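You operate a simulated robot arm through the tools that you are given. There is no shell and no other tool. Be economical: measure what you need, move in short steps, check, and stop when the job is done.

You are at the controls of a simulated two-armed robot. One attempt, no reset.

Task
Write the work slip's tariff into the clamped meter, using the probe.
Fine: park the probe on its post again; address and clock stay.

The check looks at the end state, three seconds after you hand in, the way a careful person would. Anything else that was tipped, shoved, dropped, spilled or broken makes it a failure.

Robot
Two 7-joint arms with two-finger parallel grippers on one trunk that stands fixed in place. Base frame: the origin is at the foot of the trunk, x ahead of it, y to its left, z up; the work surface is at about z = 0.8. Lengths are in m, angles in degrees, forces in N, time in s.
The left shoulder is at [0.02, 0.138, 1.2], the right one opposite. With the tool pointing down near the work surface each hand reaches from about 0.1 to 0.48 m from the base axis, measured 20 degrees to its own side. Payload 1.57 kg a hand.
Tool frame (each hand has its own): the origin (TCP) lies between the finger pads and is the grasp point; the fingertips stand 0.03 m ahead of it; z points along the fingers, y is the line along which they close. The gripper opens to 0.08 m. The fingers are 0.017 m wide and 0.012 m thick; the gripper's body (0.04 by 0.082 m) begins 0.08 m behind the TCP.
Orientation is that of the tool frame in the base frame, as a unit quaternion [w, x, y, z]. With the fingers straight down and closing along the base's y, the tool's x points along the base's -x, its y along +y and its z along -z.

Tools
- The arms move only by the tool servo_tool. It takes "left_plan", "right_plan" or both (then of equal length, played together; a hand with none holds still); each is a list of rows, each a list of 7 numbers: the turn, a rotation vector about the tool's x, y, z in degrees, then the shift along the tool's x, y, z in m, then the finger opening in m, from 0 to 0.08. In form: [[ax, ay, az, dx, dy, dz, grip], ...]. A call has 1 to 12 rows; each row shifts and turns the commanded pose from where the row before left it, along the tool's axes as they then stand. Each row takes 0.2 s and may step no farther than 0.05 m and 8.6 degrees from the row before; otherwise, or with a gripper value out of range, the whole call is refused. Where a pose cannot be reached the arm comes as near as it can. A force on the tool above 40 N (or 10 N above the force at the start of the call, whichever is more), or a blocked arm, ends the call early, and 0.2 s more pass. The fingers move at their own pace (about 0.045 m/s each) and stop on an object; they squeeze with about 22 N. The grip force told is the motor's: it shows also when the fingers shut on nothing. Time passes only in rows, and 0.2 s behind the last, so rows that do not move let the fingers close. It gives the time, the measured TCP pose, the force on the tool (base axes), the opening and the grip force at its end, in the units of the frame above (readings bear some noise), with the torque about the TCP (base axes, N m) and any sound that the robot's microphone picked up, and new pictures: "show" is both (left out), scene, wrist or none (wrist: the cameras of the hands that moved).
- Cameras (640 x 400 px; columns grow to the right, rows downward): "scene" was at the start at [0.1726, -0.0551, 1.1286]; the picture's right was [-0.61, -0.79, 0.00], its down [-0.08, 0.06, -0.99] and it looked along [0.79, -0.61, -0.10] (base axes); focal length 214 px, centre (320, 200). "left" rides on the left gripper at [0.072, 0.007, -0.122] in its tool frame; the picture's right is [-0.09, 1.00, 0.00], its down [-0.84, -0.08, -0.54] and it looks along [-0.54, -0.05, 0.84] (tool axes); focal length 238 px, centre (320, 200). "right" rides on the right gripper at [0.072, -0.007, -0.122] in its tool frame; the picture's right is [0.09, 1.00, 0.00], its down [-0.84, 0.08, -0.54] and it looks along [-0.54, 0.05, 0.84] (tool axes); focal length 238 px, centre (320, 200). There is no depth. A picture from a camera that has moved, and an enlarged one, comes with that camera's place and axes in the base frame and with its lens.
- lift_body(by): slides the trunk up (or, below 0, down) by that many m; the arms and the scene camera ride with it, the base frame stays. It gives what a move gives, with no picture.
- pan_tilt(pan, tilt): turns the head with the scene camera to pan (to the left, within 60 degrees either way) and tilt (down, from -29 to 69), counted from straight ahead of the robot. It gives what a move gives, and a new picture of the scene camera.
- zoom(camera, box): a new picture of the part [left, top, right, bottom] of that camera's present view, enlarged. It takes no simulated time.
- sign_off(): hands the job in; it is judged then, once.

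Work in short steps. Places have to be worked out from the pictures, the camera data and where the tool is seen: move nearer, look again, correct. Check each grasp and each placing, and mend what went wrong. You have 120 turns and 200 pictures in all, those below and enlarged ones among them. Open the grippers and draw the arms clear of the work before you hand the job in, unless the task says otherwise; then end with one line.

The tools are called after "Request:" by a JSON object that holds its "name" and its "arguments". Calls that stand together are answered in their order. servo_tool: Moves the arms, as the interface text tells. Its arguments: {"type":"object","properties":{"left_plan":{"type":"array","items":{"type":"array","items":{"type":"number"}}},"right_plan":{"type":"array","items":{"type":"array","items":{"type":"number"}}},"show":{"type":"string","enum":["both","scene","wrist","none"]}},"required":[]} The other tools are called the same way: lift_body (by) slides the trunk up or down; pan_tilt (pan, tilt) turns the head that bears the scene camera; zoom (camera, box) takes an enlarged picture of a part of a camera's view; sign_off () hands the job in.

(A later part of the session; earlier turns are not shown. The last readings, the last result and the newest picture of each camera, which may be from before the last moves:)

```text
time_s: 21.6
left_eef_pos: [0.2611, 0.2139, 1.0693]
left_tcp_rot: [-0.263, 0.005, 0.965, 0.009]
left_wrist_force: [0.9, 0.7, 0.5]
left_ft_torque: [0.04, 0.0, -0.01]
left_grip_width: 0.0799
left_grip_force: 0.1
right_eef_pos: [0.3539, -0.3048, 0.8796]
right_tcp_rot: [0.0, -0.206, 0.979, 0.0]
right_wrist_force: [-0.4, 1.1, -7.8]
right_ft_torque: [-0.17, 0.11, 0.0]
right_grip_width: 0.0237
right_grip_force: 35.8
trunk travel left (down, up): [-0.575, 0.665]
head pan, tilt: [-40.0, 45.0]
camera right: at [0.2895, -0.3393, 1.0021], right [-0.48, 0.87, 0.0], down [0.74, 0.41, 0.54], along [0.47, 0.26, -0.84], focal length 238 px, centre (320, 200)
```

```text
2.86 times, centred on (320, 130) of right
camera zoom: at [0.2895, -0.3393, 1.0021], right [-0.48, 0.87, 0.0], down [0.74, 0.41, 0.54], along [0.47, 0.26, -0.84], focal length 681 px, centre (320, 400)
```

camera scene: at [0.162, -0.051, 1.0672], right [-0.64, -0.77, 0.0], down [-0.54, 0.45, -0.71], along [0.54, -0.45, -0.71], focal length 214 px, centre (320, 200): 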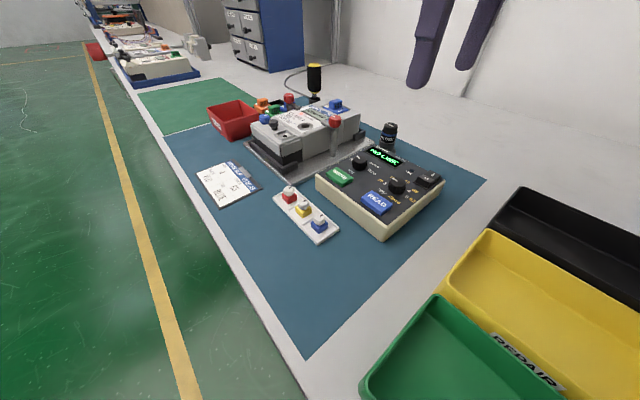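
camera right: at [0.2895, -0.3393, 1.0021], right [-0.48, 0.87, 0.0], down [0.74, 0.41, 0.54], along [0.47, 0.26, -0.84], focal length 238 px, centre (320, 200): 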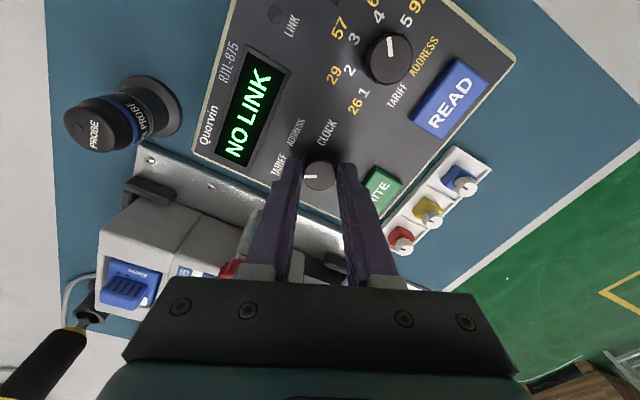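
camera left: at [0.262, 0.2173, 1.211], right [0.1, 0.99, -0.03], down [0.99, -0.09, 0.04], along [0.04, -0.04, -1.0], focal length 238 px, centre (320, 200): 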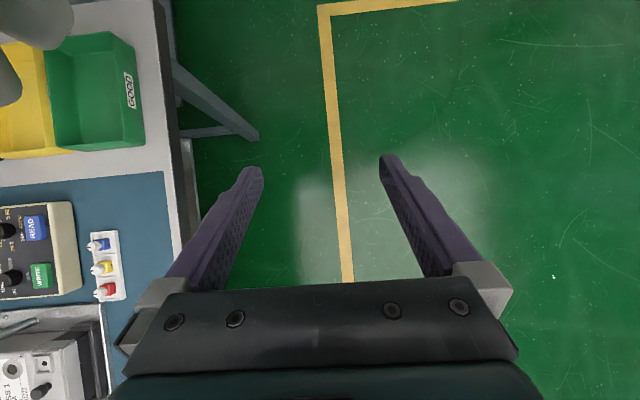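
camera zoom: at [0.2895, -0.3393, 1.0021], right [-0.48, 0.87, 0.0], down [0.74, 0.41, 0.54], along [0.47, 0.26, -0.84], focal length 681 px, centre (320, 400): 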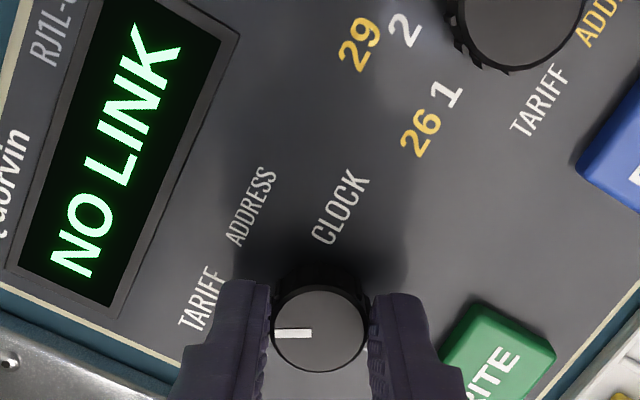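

The mark points to TARIFF. I release gently and lift to check.

Request:
{"name": "servo_tool", "arguments": {"right_plan": [[0, 0, 0, 0, 0, 0, 0.031], [0, 0, 0, 0, 0, 0, 0.031], [0, 0, 0, 0, 0, -0.02, 0.031], [0, 0, 0, 0, 0, -0.03, 0.04], [0, 0, 8, 0, 0, -0.03, 0.05], [0, 0, 8, 0, 0, -0.03, 0.06], [0, 0, 8, 0, 0, 0, 0.07]], "show": "wrist"}}

Request:
{"name": "zoom", "arguments": {"camera": "right", "box": [200, 60, 420, 220]}}

```text
time_s: 23.2
left_eef_pos: [0.2614, 0.2135, 1.0689]
left_tcp_rot: [-0.263, 0.006, 0.965, 0.009]
left_wrist_force: [-0.1, 0.0, 0.3]
left_ft_torque: [0.0, -0.05, 0.02]
left_grip_width: 0.0798
left_grip_force: 0.1
right_eef_pos: [0.3537, -0.3067, 0.992]
right_tcp_rot: [0.001, 0.002, 1.0, -0.001]
right_wrist_force: [0.4, -0.5, -0.3]
right_ft_torque: [0.01, 0.01, 0.02]
right_grip_width: 0.0699
right_grip_force: 0.0
trunk travel left (down, up): [-0.575, 0.665]
head pan, tilt: [-40.0, 45.0]
camera right: at [0.2817, -0.3115, 1.1132], right [-0.09, 1.0, 0.0], down [0.84, 0.07, 0.54], along [0.54, 0.05, -0.84], focal length 238 px, centre (320, 200)
```

right: 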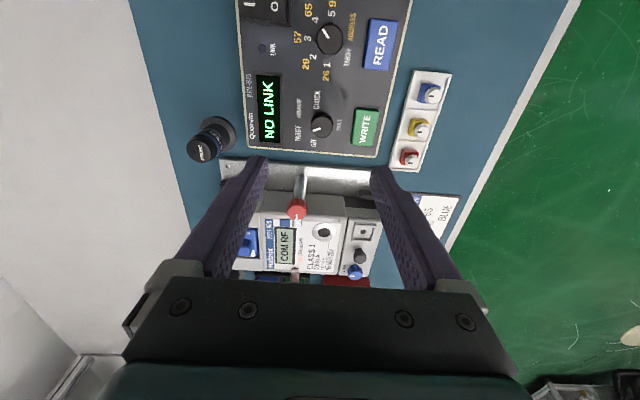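

```text
2.50 times, centred on (310, 140) of right
camera zoom: at [0.2817, -0.3115, 1.1132], right [-0.09, 1.0, 0.0], down [0.84, 0.07, 0.54], along [0.54, 0.05, -0.84], focal length 596 px, centre (345, 350)
```

zoom: 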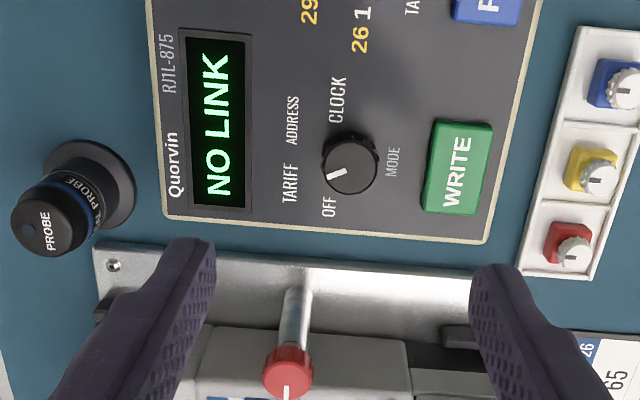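

Mode is TARIFF now. Next I study the meter port and the probe.

Request:
{"name": "zoom", "arguments": {"camera": "right", "box": [230, 170, 390, 290]}}

Request:
{"name": "zoom", "arguments": {"camera": "right", "box": [170, 100, 250, 170]}}

Request:
{"name": "zoom", "arguments": {"camera": "scene", "box": [270, 90, 410, 190]}}

```text
3.33 times, centred on (310, 230) of right
camera zoom: at [0.2817, -0.3115, 1.1132], right [-0.09, 1.0, 0.0], down [0.84, 0.07, 0.54], along [0.54, 0.05, -0.84], focal length 794 px, centre (353, 100)
```

zoom: 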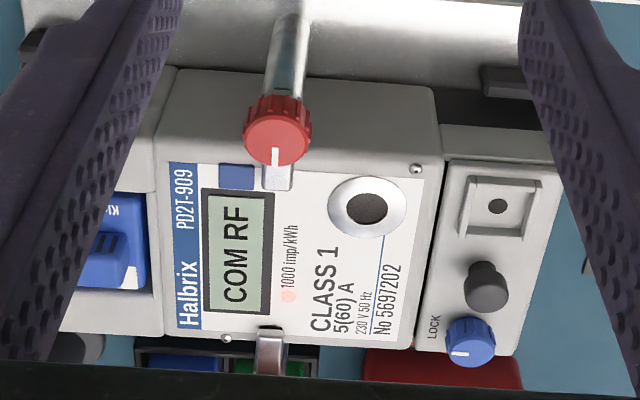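

```text
5.71 times, centred on (210, 135) of right
camera zoom: at [0.2817, -0.3115, 1.1132], right [-0.09, 1.0, 0.0], down [0.84, 0.07, 0.54], along [0.54, 0.05, -0.84], focal length 1362 px, centre (949, 571)
```

zoom: 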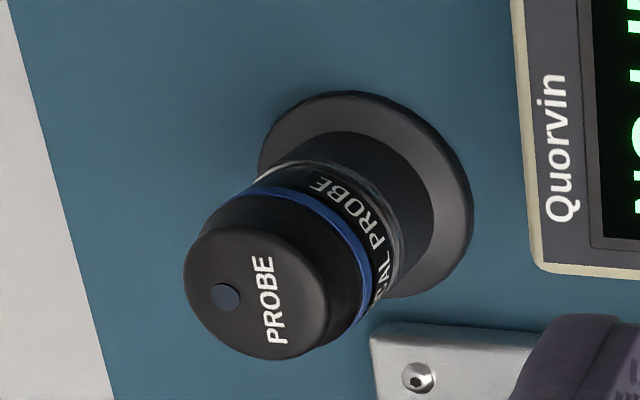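

```text
4.00 times, centred on (340, 140) of scene
camera zoom: at [0.1621, -0.051, 1.0672], right [-0.64, -0.77, 0.0], down [-0.54, 0.45, -0.71], along [0.54, -0.45, -0.71], focal length 858 px, centre (240, 440)
```

zoom: 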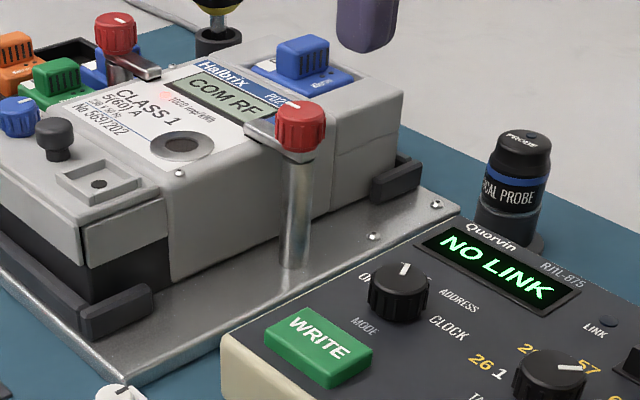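

Port ring ≈ (0.4895, -0.287, z 0.869); probe axis ≈ (0.392, -0.437), top z 0.861, Ø≈28 mm. For reach I tilt the fingers 30° forward and move above the probe.

Request:
{"name": "servo_tool", "arguments": {"right_plan": [[0, -7.5, 0, 0, 0, 0, 0.06], [0, -7.5, 0, 0, 0, 0, 0.06], [0, -7.5, 0, 0, 0, 0, 0.06], [0, -7.5, 0, 0, 0, 0, 0.06], [0, 0, 0, -0.0005, -0.0325, 0.0182, 0.06], [0, 0, 0, -0.0005, -0.0325, 0.0182, 0.06], [0, 0, 0, -0.0005, -0.0325, 0.0182, 0.06], [0, 0, 0, -0.0005, -0.0325, 0.0182, 0.06], [0, 0, 0, 0, 0, 0, 0.06]]}}

Request:
{"name": "zoom", "arguments": {"camera": "right", "box": [220, 60, 420, 200]}}

```text
time_s: 25.2
left_eef_pos: [0.2606, 0.2143, 1.0698]
left_tcp_rot: [-0.263, 0.008, 0.965, 0.01]
left_wrist_force: [-1.2, -0.2, 0.0]
left_ft_torque: [-0.03, 0.05, 0.01]
left_grip_width: 0.0799
left_grip_force: 0.1
right_eef_pos: [0.3916, -0.4366, 0.9306]
right_tcp_rot: [0.26, 0.001, 0.966, -0.001]
right_wrist_force: [-0.2, 0.4, -0.5]
right_ft_torque: [-0.01, 0.05, -0.01]
right_grip_width: 0.06
right_grip_force: 0.0
trunk travel left (down, up): [-0.575, 0.665]
head pan, tilt: [-40.0, 45.0]
camera scene: at [0.162, -0.051, 1.0672], right [-0.64, -0.77, 0.0], down [-0.54, 0.45, -0.71], along [0.54, -0.45, -0.71], focal length 214 px, centre (320, 200)
camera right: at [0.2678, -0.4424, 0.9993], right [-0.08, 1.0, -0.05], down [0.45, 0.08, 0.89], along [0.89, 0.05, -0.46], focal length 238 px, centre (320, 200)
```

scene: 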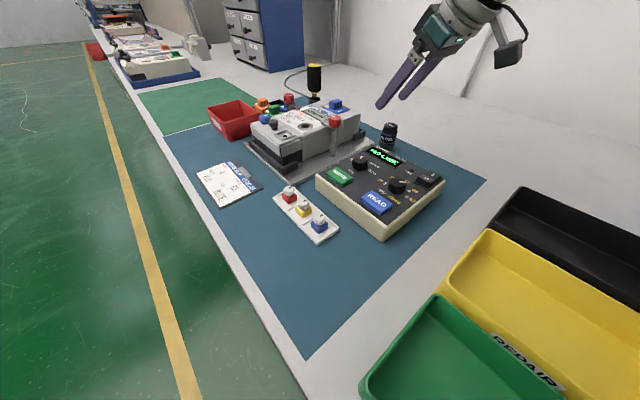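
right: 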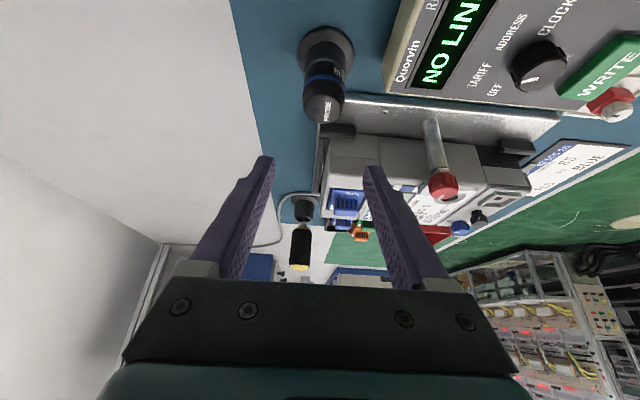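

```text
2.86 times, centred on (320, 130) of right
camera zoom: at [0.2678, -0.4424, 0.9993], right [-0.08, 1.0, -0.05], down [0.45, 0.08, 0.89], along [0.89, 0.05, -0.46], focal length 681 px, centre (320, 400)
```

zoom: 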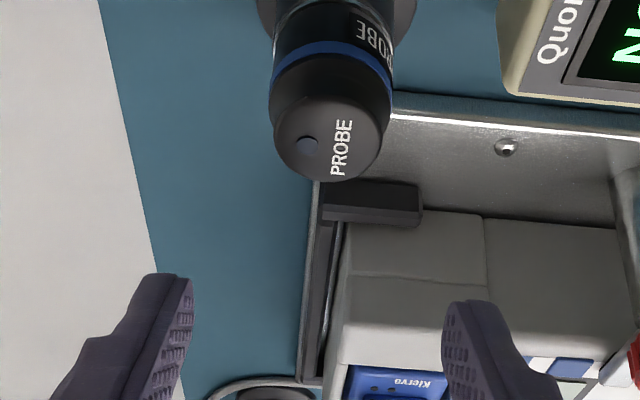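

The view confirms the probe at (0.391, -0.437). I descend straight down around it.

Request:
{"name": "servo_tool", "arguments": {"right_plan": [[0, 0, 0, 0.01, 0, 0.0173, 0.05], [0, 0, 0, 0.01, 0, 0.0173, 0.05], [0, 0, 0, 0.01, 0, 0.0173, 0.05], [0, 0, 0, 0.008, 0, 0.0139, 0.05]]}}

Request:
{"name": "zoom", "arguments": {"camera": "right", "box": [220, 60, 420, 200]}}

Request:
{"name": "zoom", "arguments": {"camera": "scene", "box": [340, 80, 440, 180]}}

```text
time_s: 26.2
left_eef_pos: [0.2618, 0.2128, 1.0689]
left_tcp_rot: [-0.262, 0.006, 0.965, 0.008]
left_wrist_force: [0.0, 0.0, 0.0]
left_ft_torque: [0.0, 0.0, 0.0]
left_grip_width: 0.0798
left_grip_force: 0.1
right_eef_pos: [0.3903, -0.4364, 0.8543]
right_tcp_rot: [0.26, 0.002, 0.966, -0.002]
right_wrist_force: [0.0, 0.9, -0.3]
right_ft_torque: [0.02, -0.02, -0.02]
right_grip_width: 0.0499
right_grip_force: 0.1
trunk travel left (down, up): [-0.575, 0.665]
head pan, tilt: [-40.0, 45.0]
camera scene: at [0.162, -0.0509, 1.0672], right [-0.64, -0.77, 0.0], down [-0.54, 0.45, -0.71], along [0.54, -0.45, -0.71], focal length 214 px, centre (320, 200)
camera right: at [0.2674, -0.442, 0.9238], right [-0.08, 1.0, -0.05], down [0.45, 0.08, 0.89], along [0.89, 0.05, -0.46], focal length 238 px, centre (320, 200)
```

scene: 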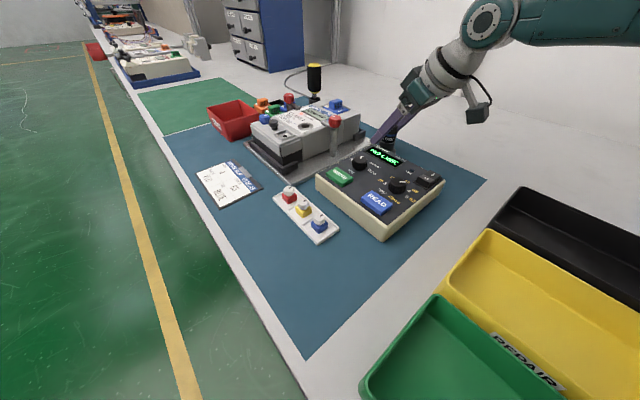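
right: 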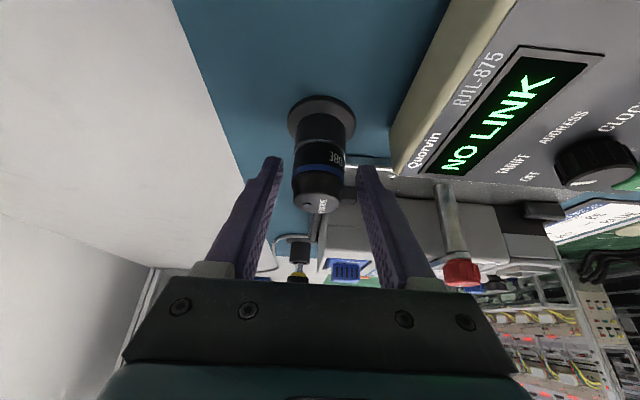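

```text
2.86 times, centred on (320, 130) of right
camera zoom: at [0.2674, -0.442, 0.9238], right [-0.08, 1.0, -0.05], down [0.45, 0.08, 0.89], along [0.89, 0.05, -0.46], focal length 681 px, centre (320, 400)
```

zoom: 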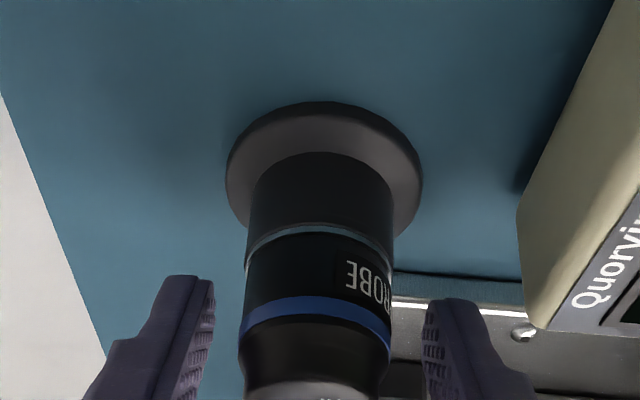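

```text
4.00 times, centred on (390, 130) of scene
camera zoom: at [0.162, -0.0509, 1.0672], right [-0.64, -0.77, 0.0], down [-0.54, 0.45, -0.71], along [0.54, -0.45, -0.71], focal length 858 px, centre (40, 480)
```

zoom: 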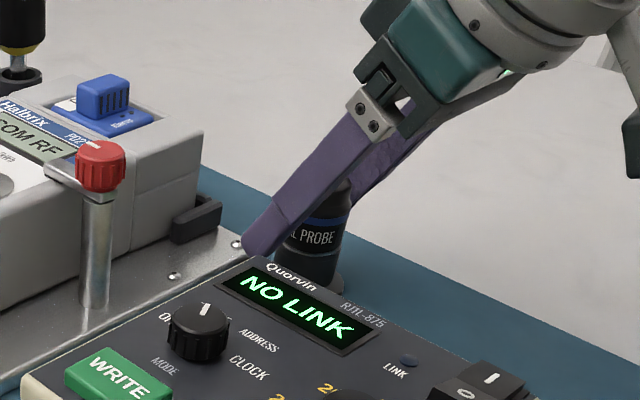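

The probe stands on a post of the same diameter, seam near z≈0.829. I raise 5 mm and back 7 mm so the pads centre on the probe only, then close.

Request:
{"name": "servo_tool", "arguments": {"right_plan": [[0, 0, 0, 0.0036, 0, -0.0078, 0.05], [0, 0, 0, 0, 0, 0, 0.04], [0, 0, 0, 0, 0, 0, 0.032], [0, 0, 0, 0, 0, 0, 0.02], [0, 0, 0, 0, 0, 0, 0.02], [0, 0, 0, 0, 0, 0, 0.02]], "show": "wrist"}}

Request:
{"name": "zoom", "arguments": {"camera": "right", "box": [220, 60, 420, 200]}}

Request:
{"name": "zoom", "arguments": {"camera": "scene", "box": [340, 80, 440, 180]}}

```text
time_s: 27.6
left_eef_pos: [0.2628, 0.2134, 1.0688]
left_tcp_rot: [-0.261, 0.006, 0.965, 0.009]
left_wrist_force: [-0.1, -0.3, 0.5]
left_ft_torque: [-0.01, 0.01, -0.02]
left_grip_width: 0.0802
left_grip_force: 0.1
right_eef_pos: [0.3866, -0.4375, 0.8591]
right_tcp_rot: [0.26, 0.002, 0.966, -0.002]
right_wrist_force: [4.5, -7.8, -8.4]
right_ft_torque: [-0.37, -0.22, -0.22]
right_grip_width: 0.0329
right_grip_force: 39.6
trunk travel left (down, up): [-0.575, 0.665]
head pan, tilt: [-40.0, 45.0]
camera right: at [0.2613, -0.4432, 0.9284], right [-0.08, 1.0, -0.05], down [0.45, 0.08, 0.89], along [0.89, 0.04, -0.46], focal length 238 px, centre (320, 200)
```

right: 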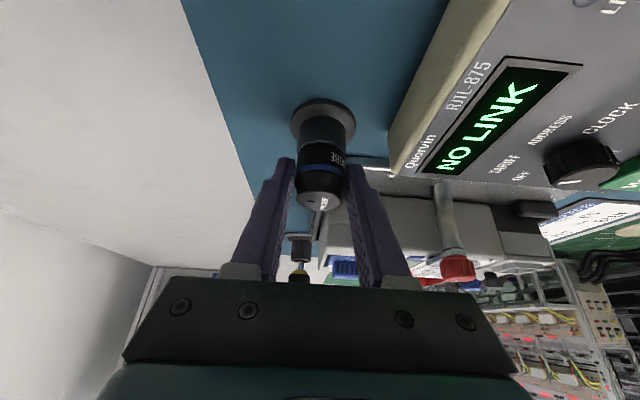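

```text
2.86 times, centred on (320, 130) of right
camera zoom: at [0.2613, -0.4432, 0.9284], right [-0.08, 1.0, -0.05], down [0.45, 0.08, 0.89], along [0.89, 0.04, -0.46], focal length 681 px, centre (320, 400)
```

zoom: 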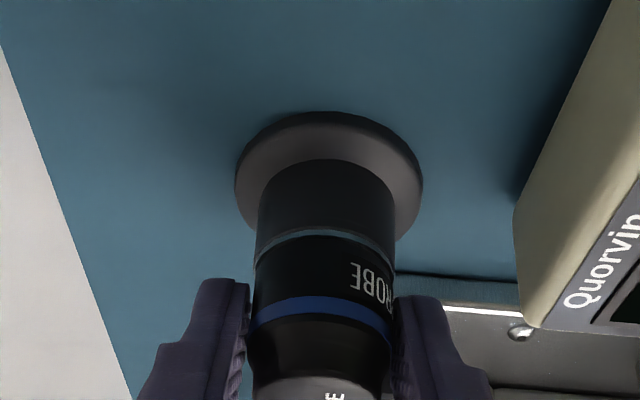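

```text
4.00 times, centred on (390, 130) of scene
camera zoom: at [0.1623, -0.0517, 1.0672], right [-0.64, -0.77, 0.0], down [-0.54, 0.45, -0.71], along [0.54, -0.46, -0.71], focal length 858 px, centre (40, 480)
```

zoom: 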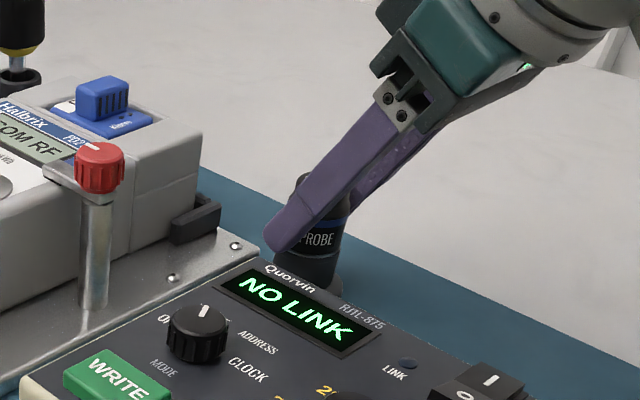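

Gripped (33 mm). I lift straight up 2 cm to see whether the probe comes off alone.

Request:
{"name": "servo_tool", "arguments": {"right_plan": [[0, 0, 0, -0.0025, 0, -0.0043, 0.02], [0, 0, 0, -0.0025, 0, -0.0043, 0.02], [0, 0, 0, -0.005, 0, -0.0087, 0.02], [0, 0, 0, -0.005, 0, -0.0087, 0.02]], "show": "wrist"}}

Request:
{"name": "zoom", "arguments": {"camera": "scene", "box": [340, 80, 440, 180]}}

Request:
{"name": "zoom", "arguments": {"camera": "right", "box": [220, 60, 420, 200]}}

```text
time_s: 28.0
left_eef_pos: [0.2625, 0.2129, 1.0692]
left_tcp_rot: [-0.263, 0.007, 0.965, 0.01]
left_wrist_force: [0.0, -0.3, 0.0]
left_ft_torque: [0.02, 0.0, 0.03]
left_grip_width: 0.08
left_grip_force: 0.1
right_eef_pos: [0.3854, -0.4379, 0.8606]
right_tcp_rot: [0.259, 0.001, 0.966, -0.004]
right_wrist_force: [12.1, -8.1, -13.1]
right_ft_torque: [0.16, -0.27, 0.27]
right_grip_width: 0.0329
right_grip_force: 41.0
trunk travel left (down, up): [-0.575, 0.665]
head pan, tilt: [-40.0, 45.0]
stopped in row 1 (right hand): the force on the tool passed its limit at 49 N (the readings are from after the stop); the commanded pose is now the measured one
camera right: at [0.2615, -0.4428, 0.9287], right [-0.07, 1.0, -0.05], down [0.46, 0.08, 0.89], along [0.89, 0.04, -0.46], focal length 238 px, centre (320, 200)
```

right: 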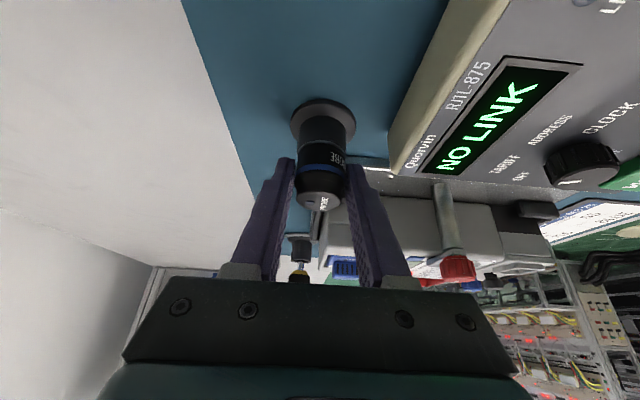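

```text
4.00 times, centred on (390, 130) of scene
camera zoom: at [0.1633, -0.0513, 1.0674], right [-0.64, -0.77, 0.0], down [-0.54, 0.45, -0.71], along [0.54, -0.45, -0.71], focal length 858 px, centre (40, 480)
```

zoom: 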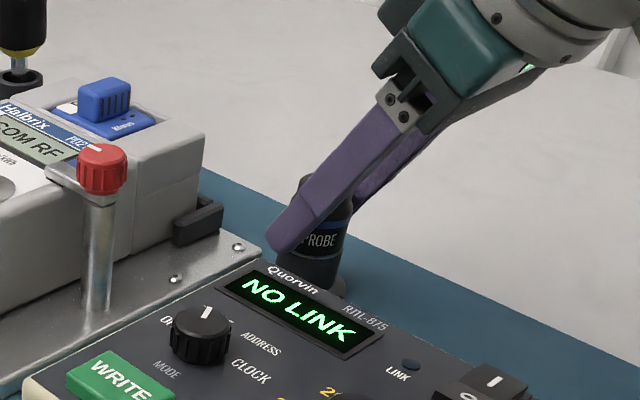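

```text
2.86 times, centred on (320, 130) of right
camera zoom: at [0.2615, -0.4428, 0.9287], right [-0.07, 1.0, -0.05], down [0.46, 0.08, 0.89], along [0.89, 0.04, -0.46], focal length 681 px, centre (320, 400)
```

zoom: 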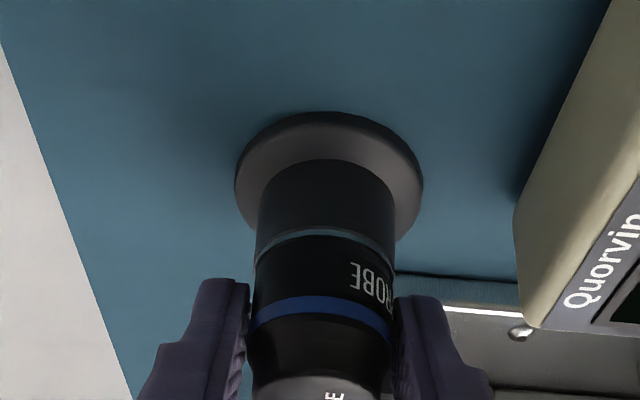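

The probe holds firmly (magnet, probably); the step was too abrupt. I pull up slowly, 1 mm per row.

Request:
{"name": "servo_tool", "arguments": {"right_plan": [[0, 0, 0, 0, 0, 0, 0.02], [0, 0, 0, -0.0005, 0, -0.0009, 0.02], [0, 0, 0, -0.0005, 0, -0.0009, 0.02], [0, 0, 0, -0.0005, 0, -0.0009, 0.02], [0, 0, 0, -0.0005, 0, -0.0009, 0.02], [0, 0, 0, -0.0005, 0, -0.0009, 0.02], [0, 0, 0, -0.0005, 0, -0.0009, 0.02], [0, 0, 0, -0.0005, 0, -0.0009, 0.02]], "show": "none"}}

Request:
{"name": "zoom", "arguments": {"camera": "right", "box": [220, 60, 420, 200]}}

```text
time_s: 28.7
left_eef_pos: [0.2635, 0.2135, 1.0695]
left_tcp_rot: [-0.262, 0.005, 0.965, 0.009]
left_wrist_force: [0.0, -0.3, -0.5]
left_ft_torque: [0.01, 0.01, -0.02]
left_grip_width: 0.0802
left_grip_force: 0.0
right_eef_pos: [0.384, -0.4364, 0.8597]
right_tcp_rot: [0.258, 0.002, 0.966, -0.004]
right_wrist_force: [14.7, -7.3, -16.2]
right_ft_torque: [0.04, -0.41, 0.17]
right_grip_width: 0.0331
right_grip_force: 41.7
trunk travel left (down, up): [-0.575, 0.665]
head pan, tilt: [-40.0, 45.0]
stopped in row 3 (right hand): the force on the tool passed its limit at 42 N (the readings are from after the stop); the commanded pose is now the measured one
```

```text
2.86 times, centred on (320, 130) of right
camera zoom: at [0.2614, -0.4426, 0.9287], right [-0.07, 1.0, -0.05], down [0.46, 0.08, 0.89], along [0.89, 0.04, -0.46], focal length 681 px, centre (320, 400)
```

zoom: 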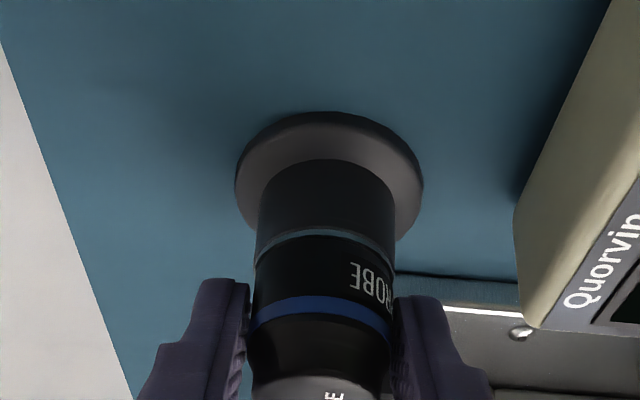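

The probe doesn't budge and there is a sideways bias; the finger corners may also pinch the post. I open, rise 6 mm, settle, and look before regripping.

Request:
{"name": "servo_tool", "arguments": {"right_plan": [[0, 0, 0, 0, 0, 0, 0.045], [0, 0, 0, 0, 0, 0, 0.045], [0, 0, 0, -0.0013, -0.0006, -0.0062, 0.045], [0, 0, 0, 0, 0, 0, 0.045], [0, 0, 0, 0, 0, 0, 0.045]], "show": "wrist"}}

Request:
{"name": "zoom", "arguments": {"camera": "scene", "box": [350, 90, 420, 160]}}

Request:
{"name": "zoom", "arguments": {"camera": "right", "box": [260, 80, 380, 220]}}

```text
time_s: 29.9
left_eef_pos: [0.2617, 0.2127, 1.0688]
left_tcp_rot: [-0.263, 0.006, 0.965, 0.009]
left_wrist_force: [-0.5, 0.1, 0.2]
left_ft_torque: [-0.03, -0.01, 0.01]
left_grip_width: 0.0801
left_grip_force: 0.1
right_eef_pos: [0.3803, -0.4388, 0.8656]
right_tcp_rot: [0.257, 0.001, 0.966, -0.003]
right_wrist_force: [-0.2, -0.4, -0.7]
right_ft_torque: [-0.01, -0.04, 0.01]
right_grip_width: 0.0451
right_grip_force: 0.0
trunk travel left (down, up): [-0.575, 0.665]
head pan, tilt: [-40.0, 45.0]
camera right: at [0.2568, -0.4435, 0.9345], right [-0.07, 1.0, -0.05], down [0.46, 0.08, 0.89], along [0.89, 0.04, -0.46], focal length 238 px, centre (320, 200)
```

right: 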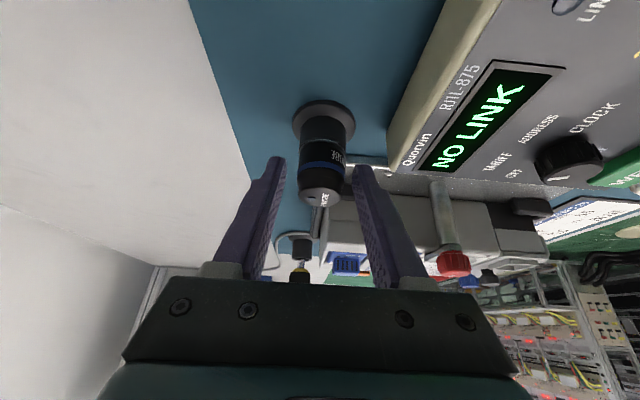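

```text
5.71 times, centred on (385, 125) of scene
camera zoom: at [0.162, -0.051, 1.0672], right [-0.64, -0.77, 0.0], down [-0.54, 0.45, -0.71], along [0.54, -0.45, -0.71], focal length 1226 px, centre (-51, 629)
```

zoom: 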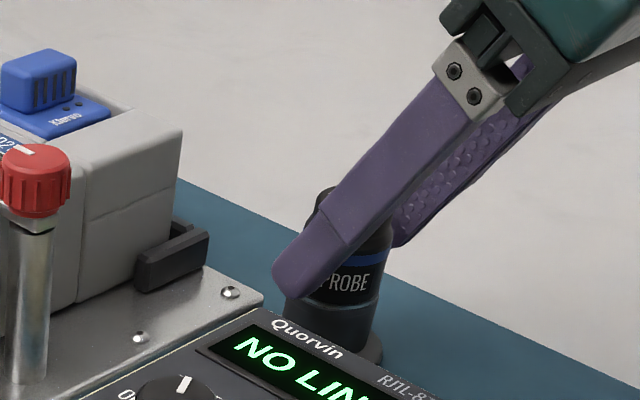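

```text
2.86 times, centred on (320, 150) of right
camera zoom: at [0.2568, -0.4435, 0.9345], right [-0.07, 1.0, -0.05], down [0.46, 0.08, 0.89], along [0.89, 0.04, -0.46], focal length 681 px, centre (320, 343)
```

zoom: 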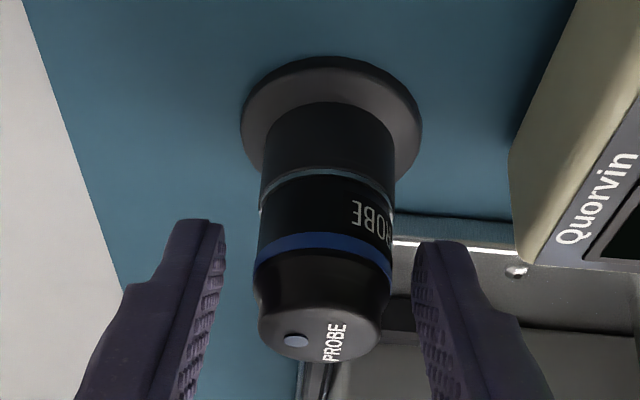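

Probe is upright and unmoved. I close again here with a 1 mm y correction, then check forces before pulling.

Request:
{"name": "servo_tool", "arguments": {"right_plan": [[0, 0, 0, 0, 0.0012, 0, 0.045], [0, 0, 0, 0, 0, 0, 0.036], [0, 0, 0, 0, 0, 0, 0.033], [0, 0, 0, 0, 0, 0, 0.02], [0, 0, 0, 0, 0, 0, 0.02]], "show": "none"}}

Request:
{"name": "zoom", "arguments": {"camera": "right", "box": [260, 80, 380, 220]}}

```text
time_s: 31.1
left_eef_pos: [0.2616, 0.2128, 1.0687]
left_tcp_rot: [-0.263, 0.005, 0.965, 0.009]
left_wrist_force: [0.3, 0.3, -0.3]
left_ft_torque: [0.0, 0.0, -0.01]
left_grip_width: 0.0801
left_grip_force: 0.0
right_eef_pos: [0.3809, -0.4366, 0.8647]
right_tcp_rot: [0.257, 0.001, 0.966, -0.003]
right_wrist_force: [-0.5, 0.5, 1.1]
right_ft_torque: [0.02, 0.01, 0.01]
right_grip_width: 0.031
right_grip_force: 22.1
trunk travel left (down, up): [-0.575, 0.665]
head pan, tilt: [-40.0, 45.0]
```

```text
2.86 times, centred on (320, 150) of right
camera zoom: at [0.2573, -0.4422, 0.9346], right [-0.07, 1.0, -0.05], down [0.46, 0.08, 0.89], along [0.89, 0.04, -0.46], focal length 681 px, centre (320, 343)
```

zoom: 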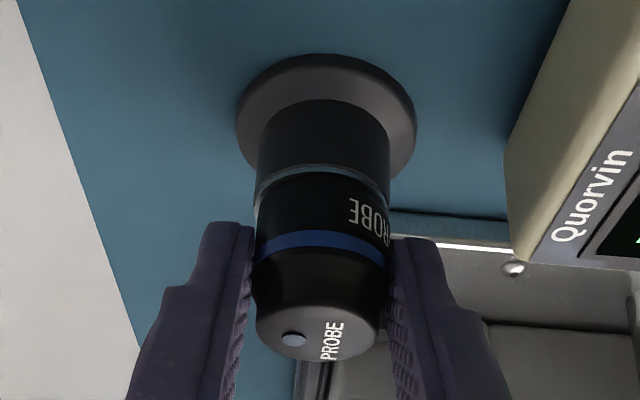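

Clean grip now (31 mm, no side force). I lift slowly.

Request:
{"name": "servo_tool", "arguments": {"right_plan": [[0, 0, 0, -0.0005, 0, -0.0009, 0.02], [0, 0, 0, -0.0005, 0, -0.0009, 0.02], [0, 0, 0, -0.0005, 0, -0.0009, 0.02], [0, 0, 0, -0.001, 0, -0.0017, 0.02], [0, 0, 0, -0.001, 0, -0.0017, 0.02], [0, 0, 0, -0.001, 0, -0.0017, 0.02], [0, 0, 0, -0.002, 0, -0.0035, 0.02]], "show": "none"}}

Request:
{"name": "zoom", "arguments": {"camera": "right", "box": [260, 80, 380, 220]}}

```text
time_s: 32.7
left_eef_pos: [0.2627, 0.2132, 1.0682]
left_tcp_rot: [-0.263, 0.005, 0.965, 0.009]
left_wrist_force: [-1.0, 0.5, -0.1]
left_ft_torque: [0.01, 0.0, -0.01]
left_grip_width: 0.0799
left_grip_force: 0.1
right_eef_pos: [0.3812, -0.4349, 0.8786]
right_tcp_rot: [0.257, 0.002, 0.966, -0.005]
right_wrist_force: [0.7, -0.5, -0.7]
right_ft_torque: [-0.03, 0.04, 0.01]
right_grip_width: 0.0307
right_grip_force: 22.2
trunk travel left (down, up): [-0.575, 0.665]
head pan, tilt: [-40.0, 45.0]
```

```text
2.86 times, centred on (320, 150) of right
camera zoom: at [0.2577, -0.4411, 0.9478], right [-0.07, 1.0, -0.05], down [0.46, 0.08, 0.89], along [0.89, 0.04, -0.46], focal length 681 px, centre (320, 343)
```

zoom: 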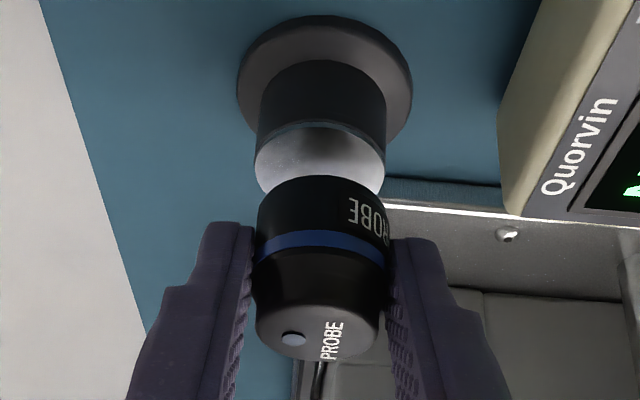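

The probe is free, its magnet base stays with the post. I raise it and carry it over toward the port.

Request:
{"name": "servo_tool", "arguments": {"right_plan": [[0, 0, 0, -0.0125, 0, -0.0217, 0.02], [0, 0, 0, -0.0125, 0, -0.0217, 0.02], [0, 0, 0, -0.0125, 0, -0.0217, 0.02], [0, 0, 0, -0.017, 0.0296, 0.0098, 0.02], [0, 0, 0, -0.017, 0.0296, 0.0098, 0.02], [0, 0, 0, -0.017, 0.0296, 0.0098, 0.02], [0, 0, 0, -0.017, 0.0296, 0.0098, 0.02], [0, 0, 0, -0.017, 0.0296, 0.0098, 0.02], [0, 0, 0, 0, 0, 0, 0.02]]}}

Request:
{"name": "zoom", "arguments": {"camera": "right", "box": [220, 60, 420, 220]}}

Request:
{"name": "zoom", "arguments": {"camera": "scene", "box": [250, 60, 390, 180]}}

```text
time_s: 34.7
left_eef_pos: [0.2609, 0.2145, 1.0676]
left_tcp_rot: [-0.263, 0.005, 0.965, 0.009]
left_wrist_force: [-0.1, -0.3, 0.1]
left_ft_torque: [-0.01, -0.04, -0.02]
left_grip_width: 0.0798
left_grip_force: 0.1
right_eef_pos: [0.4806, -0.2888, 0.9514]
right_tcp_rot: [0.257, 0.002, 0.966, -0.004]
right_wrist_force: [0.0, -0.4, -0.7]
right_ft_torque: [0.01, 0.02, 0.02]
right_grip_width: 0.0307
right_grip_force: 22.3
trunk travel left (down, up): [-0.575, 0.665]
head pan, tilt: [-40.0, 45.0]
camera scene: at [0.162, -0.0509, 1.0672], right [-0.64, -0.77, 0.0], down [-0.54, 0.45, -0.71], along [0.54, -0.45, -0.71], focal length 214 px, centre (320, 200)
camera right: at [0.3565, -0.2942, 1.0221], right [-0.07, 1.0, -0.05], down [0.46, 0.08, 0.89], along [0.89, 0.04, -0.46], focal length 238 px, centre (320, 200)
```

scene: 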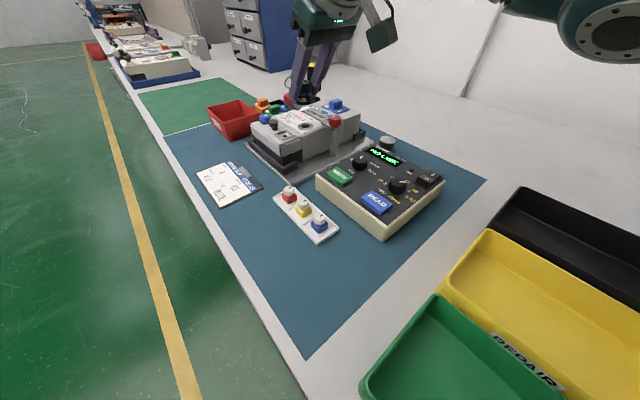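
right: 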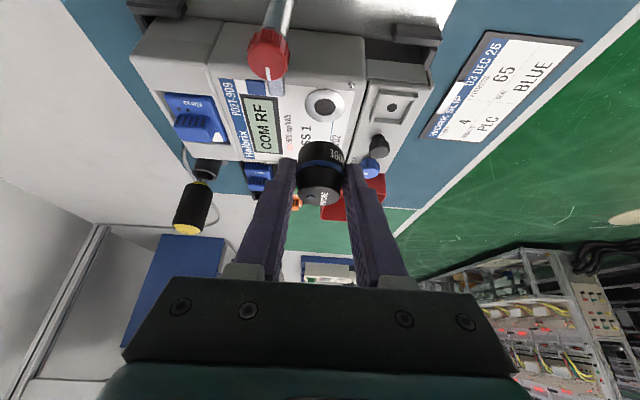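

```text
2.50 times, centred on (320, 140) of right
camera zoom: at [0.3565, -0.2942, 1.0221], right [-0.07, 1.0, -0.05], down [0.46, 0.08, 0.89], along [0.89, 0.04, -0.46], focal length 596 px, centre (320, 350)
```

zoom: 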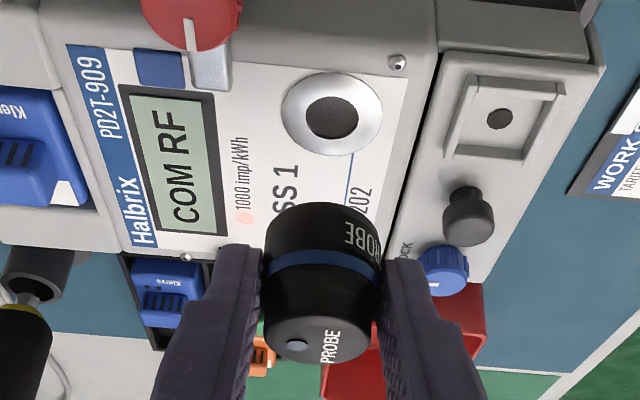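

```text
3.33 times, centred on (320, 120) of scene
camera zoom: at [0.162, -0.0509, 1.0672], right [-0.64, -0.77, 0.0], down [-0.54, 0.45, -0.71], along [0.54, -0.45, -0.71], focal length 715 px, centre (320, 467)
```

zoom: 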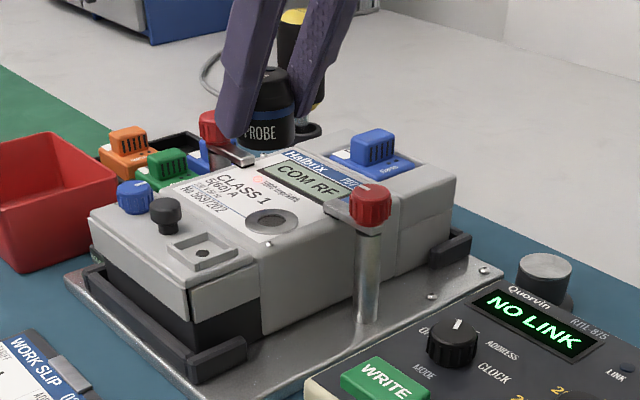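

Port seen at (0.490, -0.288); probe axis about (0.491, -0.2895). I correct slightly and come down to about 1 cm above.

Request:
{"name": "servo_tool", "arguments": {"right_plan": [[0, 0, 0, 0.0065, 0.0012, 0.0089, 0.02], [0, 0, 0, 0.0055, 0, 0.0095, 0.02], [0, 0, 0, 0.0055, 0, 0.0096, 0.02], [0, 0, 0, 0, 0, 0, 0.02]], "show": "wrist"}}

Request:
{"name": "zoom", "arguments": {"camera": "right", "box": [260, 80, 380, 220]}}

Request:
{"name": "zoom", "arguments": {"camera": "scene", "box": [270, 80, 350, 150]}}

```text
time_s: 35.7
left_eef_pos: [0.262, 0.2139, 1.0685]
left_tcp_rot: [-0.263, 0.006, 0.965, 0.009]
left_wrist_force: [-0.9, 0.1, 0.2]
left_ft_torque: [0.02, 0.04, -0.02]
left_grip_width: 0.0798
left_grip_force: 0.1
right_eef_pos: [0.4787, -0.2881, 0.918]
right_tcp_rot: [0.257, 0.002, 0.966, -0.004]
right_wrist_force: [-0.5, 0.2, -1.0]
right_ft_torque: [0.0, 0.04, 0.02]
right_grip_width: 0.0306
right_grip_force: 22.5
trunk travel left (down, up): [-0.575, 0.665]
head pan, tilt: [-40.0, 45.0]
camera right: at [0.3553, -0.2929, 0.9887], right [-0.07, 1.0, -0.05], down [0.46, 0.08, 0.89], along [0.89, 0.04, -0.46], focal length 238 px, centre (320, 200)
```

right: 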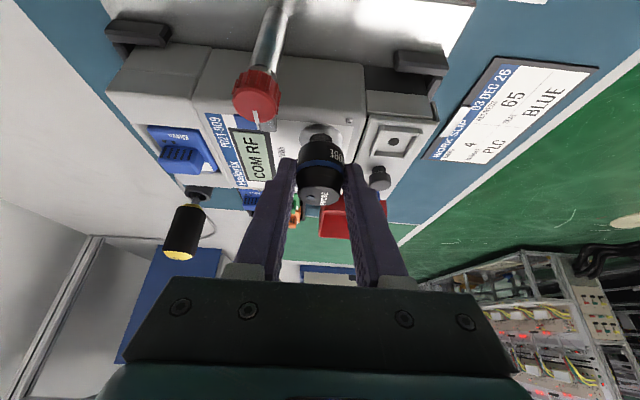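

```text
2.86 times, centred on (320, 150) of right
camera zoom: at [0.3553, -0.2929, 0.9887], right [-0.07, 1.0, -0.05], down [0.46, 0.08, 0.89], along [0.89, 0.04, -0.46], focal length 681 px, centre (320, 343)
```

zoom: 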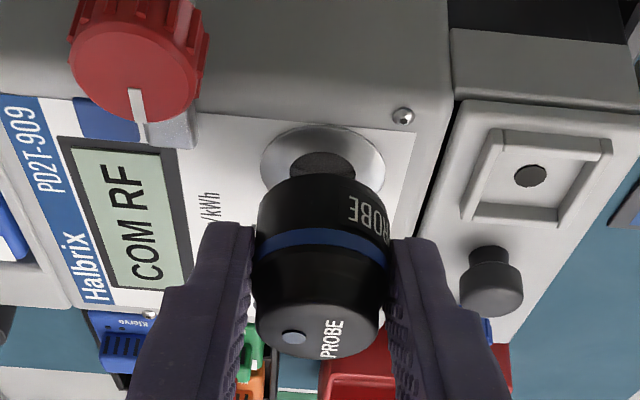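

```text
5.71 times, centred on (310, 115) of scene
camera zoom: at [0.162, -0.0509, 1.0672], right [-0.64, -0.77, 0.0], down [-0.54, 0.45, -0.71], along [0.54, -0.45, -0.71], focal length 1226 px, centre (377, 686)
```

zoom: 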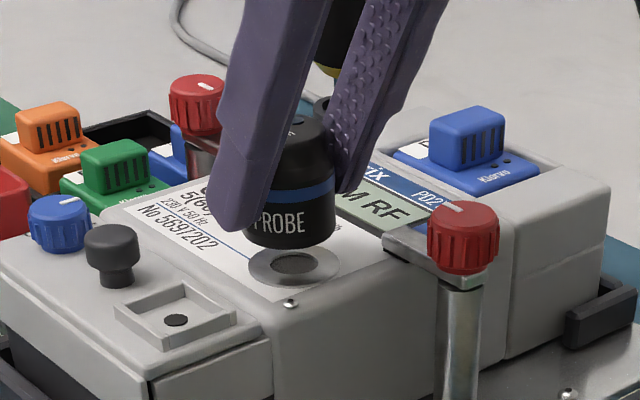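

Probe and ring are concentric within about 2 mm in both views. I descend slowly, watching the force.

Request:
{"name": "servo_tool", "arguments": {"right_plan": [[0, 0, 0, 0.001, 0, 0.0017, 0.02], [0, 0, 0, 0.001, 0, 0.0017, 0.02], [0, 0, 0, 0.001, 0, 0.0017, 0.02], [0, 0, 0, 0.001, 0, 0.0017, 0.02], [0, 0, 0, 0, 0, 0, 0.02]], "show": "none"}}

Request:
{"name": "zoom", "arguments": {"camera": "scene", "box": [270, 80, 350, 150]}}

Request:
{"name": "zoom", "arguments": {"camera": "right", "box": [260, 80, 380, 220]}}

```text
time_s: 36.9
left_eef_pos: [0.2617, 0.2139, 1.0703]
left_tcp_rot: [-0.262, 0.006, 0.965, 0.01]
left_wrist_force: [-0.2, -0.3, -0.4]
left_ft_torque: [0.01, 0.02, 0.0]
left_grip_width: 0.08
left_grip_force: 0.0
right_eef_pos: [0.4773, -0.2872, 0.9101]
right_tcp_rot: [0.257, 0.002, 0.966, -0.004]
right_wrist_force: [-0.1, -0.7, -2.0]
right_ft_torque: [0.0, 0.02, 0.0]
right_grip_width: 0.0305
right_grip_force: 22.1
trunk travel left (down, up): [-0.575, 0.665]
head pan, tilt: [-40.0, 45.0]
```

```text
5.71 times, centred on (310, 115) of scene
camera zoom: at [0.1619, -0.051, 1.0671], right [-0.64, -0.77, 0.0], down [-0.54, 0.45, -0.71], along [0.54, -0.45, -0.71], focal length 1226 px, centre (377, 686)
```

zoom: 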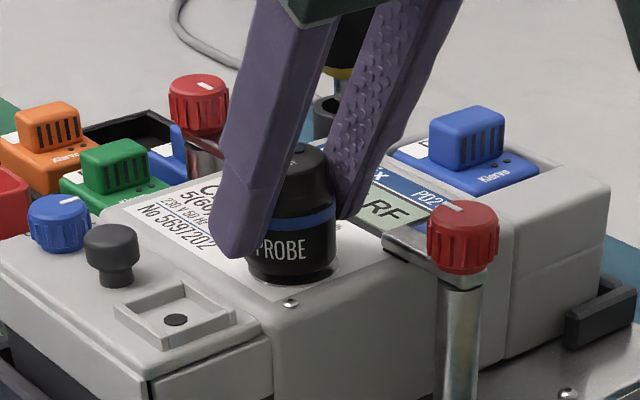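

```text
2.86 times, centred on (320, 150) of right
camera zoom: at [0.3547, -0.2926, 0.98], right [-0.07, 1.0, -0.05], down [0.46, 0.08, 0.88], along [0.89, 0.04, -0.46], focal length 681 px, centre (320, 343)
```

zoom: 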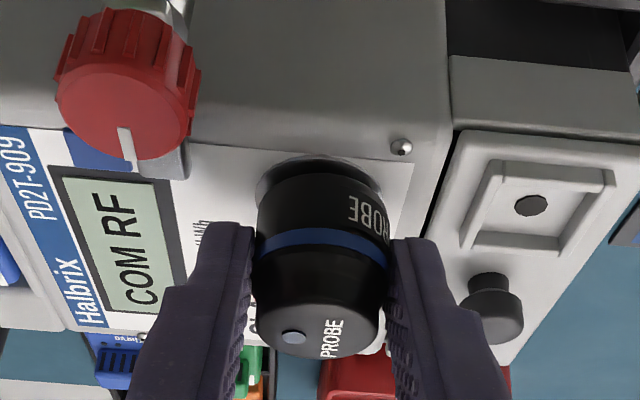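

Nearly seated. I go on by 1 mm rows.

Request:
{"name": "servo_tool", "arguments": {"right_plan": [[0, 0, 0, 0.0005, 0, 0.0009, 0.02], [0, 0, 0, 0.0005, 0, 0.0009, 0.02], [0, 0, 0, 0.0005, 0, 0.0009, 0.02], [0, 0, 0, 0, 0, 0, 0.02]], "show": "scene"}}

Request:
{"name": "zoom", "arguments": {"camera": "right", "box": [260, 80, 380, 220]}}

Request:
{"name": "zoom", "arguments": {"camera": "scene", "box": [270, 80, 430, 200]}}

```text
time_s: 37.9
left_eef_pos: [0.2624, 0.2133, 1.0686]
left_tcp_rot: [-0.263, 0.006, 0.965, 0.011]
left_wrist_force: [-0.3, 0.6, -0.3]
left_ft_torque: [-0.02, 0.01, 0.02]
left_grip_width: 0.0799
left_grip_force: 0.0
right_eef_pos: [0.478, -0.2883, 0.9078]
right_tcp_rot: [0.256, 0.002, 0.967, -0.004]
right_wrist_force: [-0.8, -1.0, -2.4]
right_ft_torque: [-0.03, 0.05, -0.01]
right_grip_width: 0.0309
right_grip_force: 22.0
trunk travel left (down, up): [-0.575, 0.665]
head pan, tilt: [-40.0, 45.0]
camera scene: at [0.1619, -0.0509, 1.0672], right [-0.64, -0.77, 0.0], down [-0.54, 0.45, -0.71], along [0.54, -0.45, -0.71], focal length 214 px, centre (320, 200)
```

scene: 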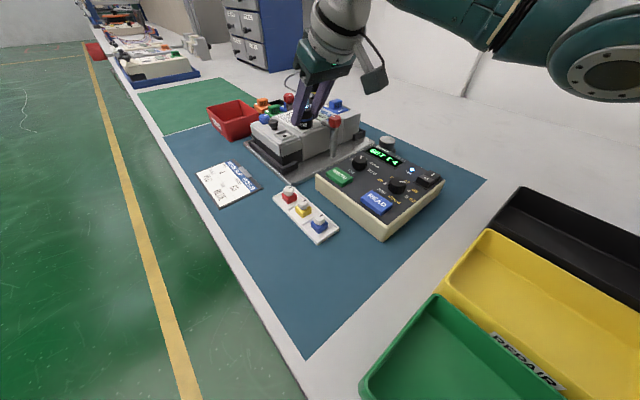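

```text
2.86 times, centred on (320, 150) of right
camera zoom: at [0.3549, -0.2924, 0.9774], right [-0.07, 1.0, -0.05], down [0.46, 0.08, 0.89], along [0.89, 0.04, -0.46], focal length 681 px, centre (320, 343)
```

zoom: 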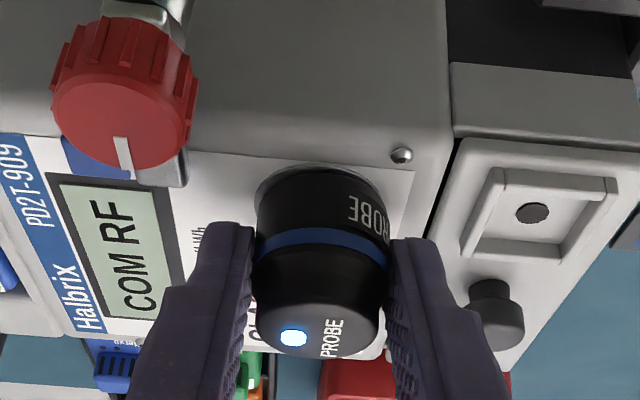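

```text
3.33 times, centred on (350, 140) of scene
camera zoom: at [0.1619, -0.0509, 1.0672], right [-0.64, -0.77, 0.0], down [-0.54, 0.45, -0.71], along [0.54, -0.45, -0.71], focal length 715 px, centre (220, 400)
```

zoom: 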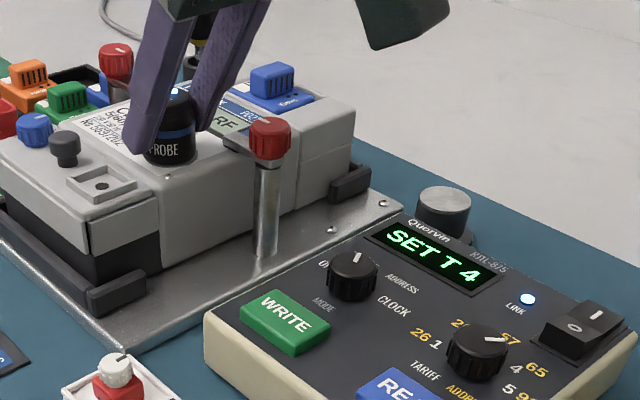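

LINK is lit and the display reads "SET T 4". I release the probe and back the hand off along its axis.

Request:
{"name": "servo_tool", "arguments": {"right_plan": [[0, 0, 0, 0, 0, 0, 0.045], [0, 0, 0, 0, 0, 0, 0.045], [0, 0, 0, 0, 0, 0, 0.045], [0, 0, 0, 0, 0, -0.02, 0.045], [0, 0, 0, 0, 0, -0.03, 0.045], [0, 0, 0, 0, 0, -0.03, 0.045]], "show": "wrist"}}

Request:
{"name": "zoom", "arguments": {"camera": "scene", "box": [270, 80, 430, 200]}}

```text
time_s: 39.3
left_eef_pos: [0.2618, 0.2136, 1.0692]
left_tcp_rot: [-0.263, 0.005, 0.965, 0.009]
left_wrist_force: [0.4, 0.1, 0.1]
left_ft_torque: [0.03, -0.02, 0.0]
left_grip_width: 0.08
left_grip_force: 0.0
right_eef_pos: [0.4393, -0.287, 0.9761]
right_tcp_rot: [0.256, 0.002, 0.967, -0.004]
right_wrist_force: [0.0, -0.1, -0.8]
right_ft_torque: [0.0, 0.02, 0.0]
right_grip_width: 0.0448
right_grip_force: 0.1
trunk travel left (down, up): [-0.575, 0.665]
head pan, tilt: [-40.0, 45.0]
camera right: at [0.3161, -0.2926, 1.0467], right [-0.07, 1.0, -0.05], down [0.46, 0.08, 0.88], along [0.89, 0.04, -0.46], focal length 238 px, centre (320, 200)
```

right: 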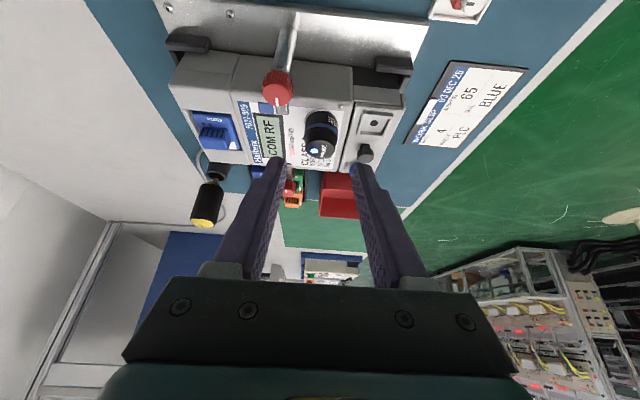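

```text
3.33 times, centred on (350, 140) of scene
camera zoom: at [0.1621, -0.051, 1.0672], right [-0.64, -0.77, 0.0], down [-0.54, 0.45, -0.71], along [0.54, -0.45, -0.71], focal length 715 px, centre (220, 400)
```

zoom: 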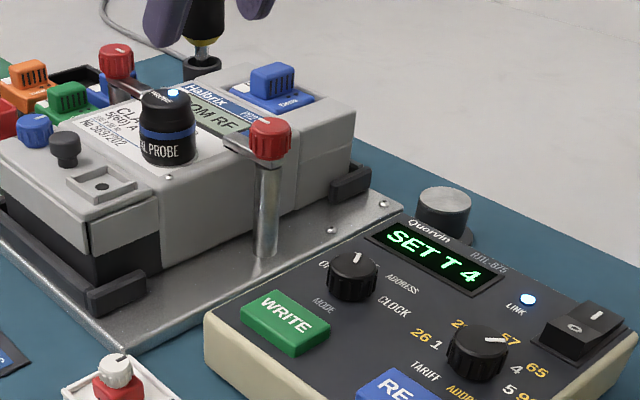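

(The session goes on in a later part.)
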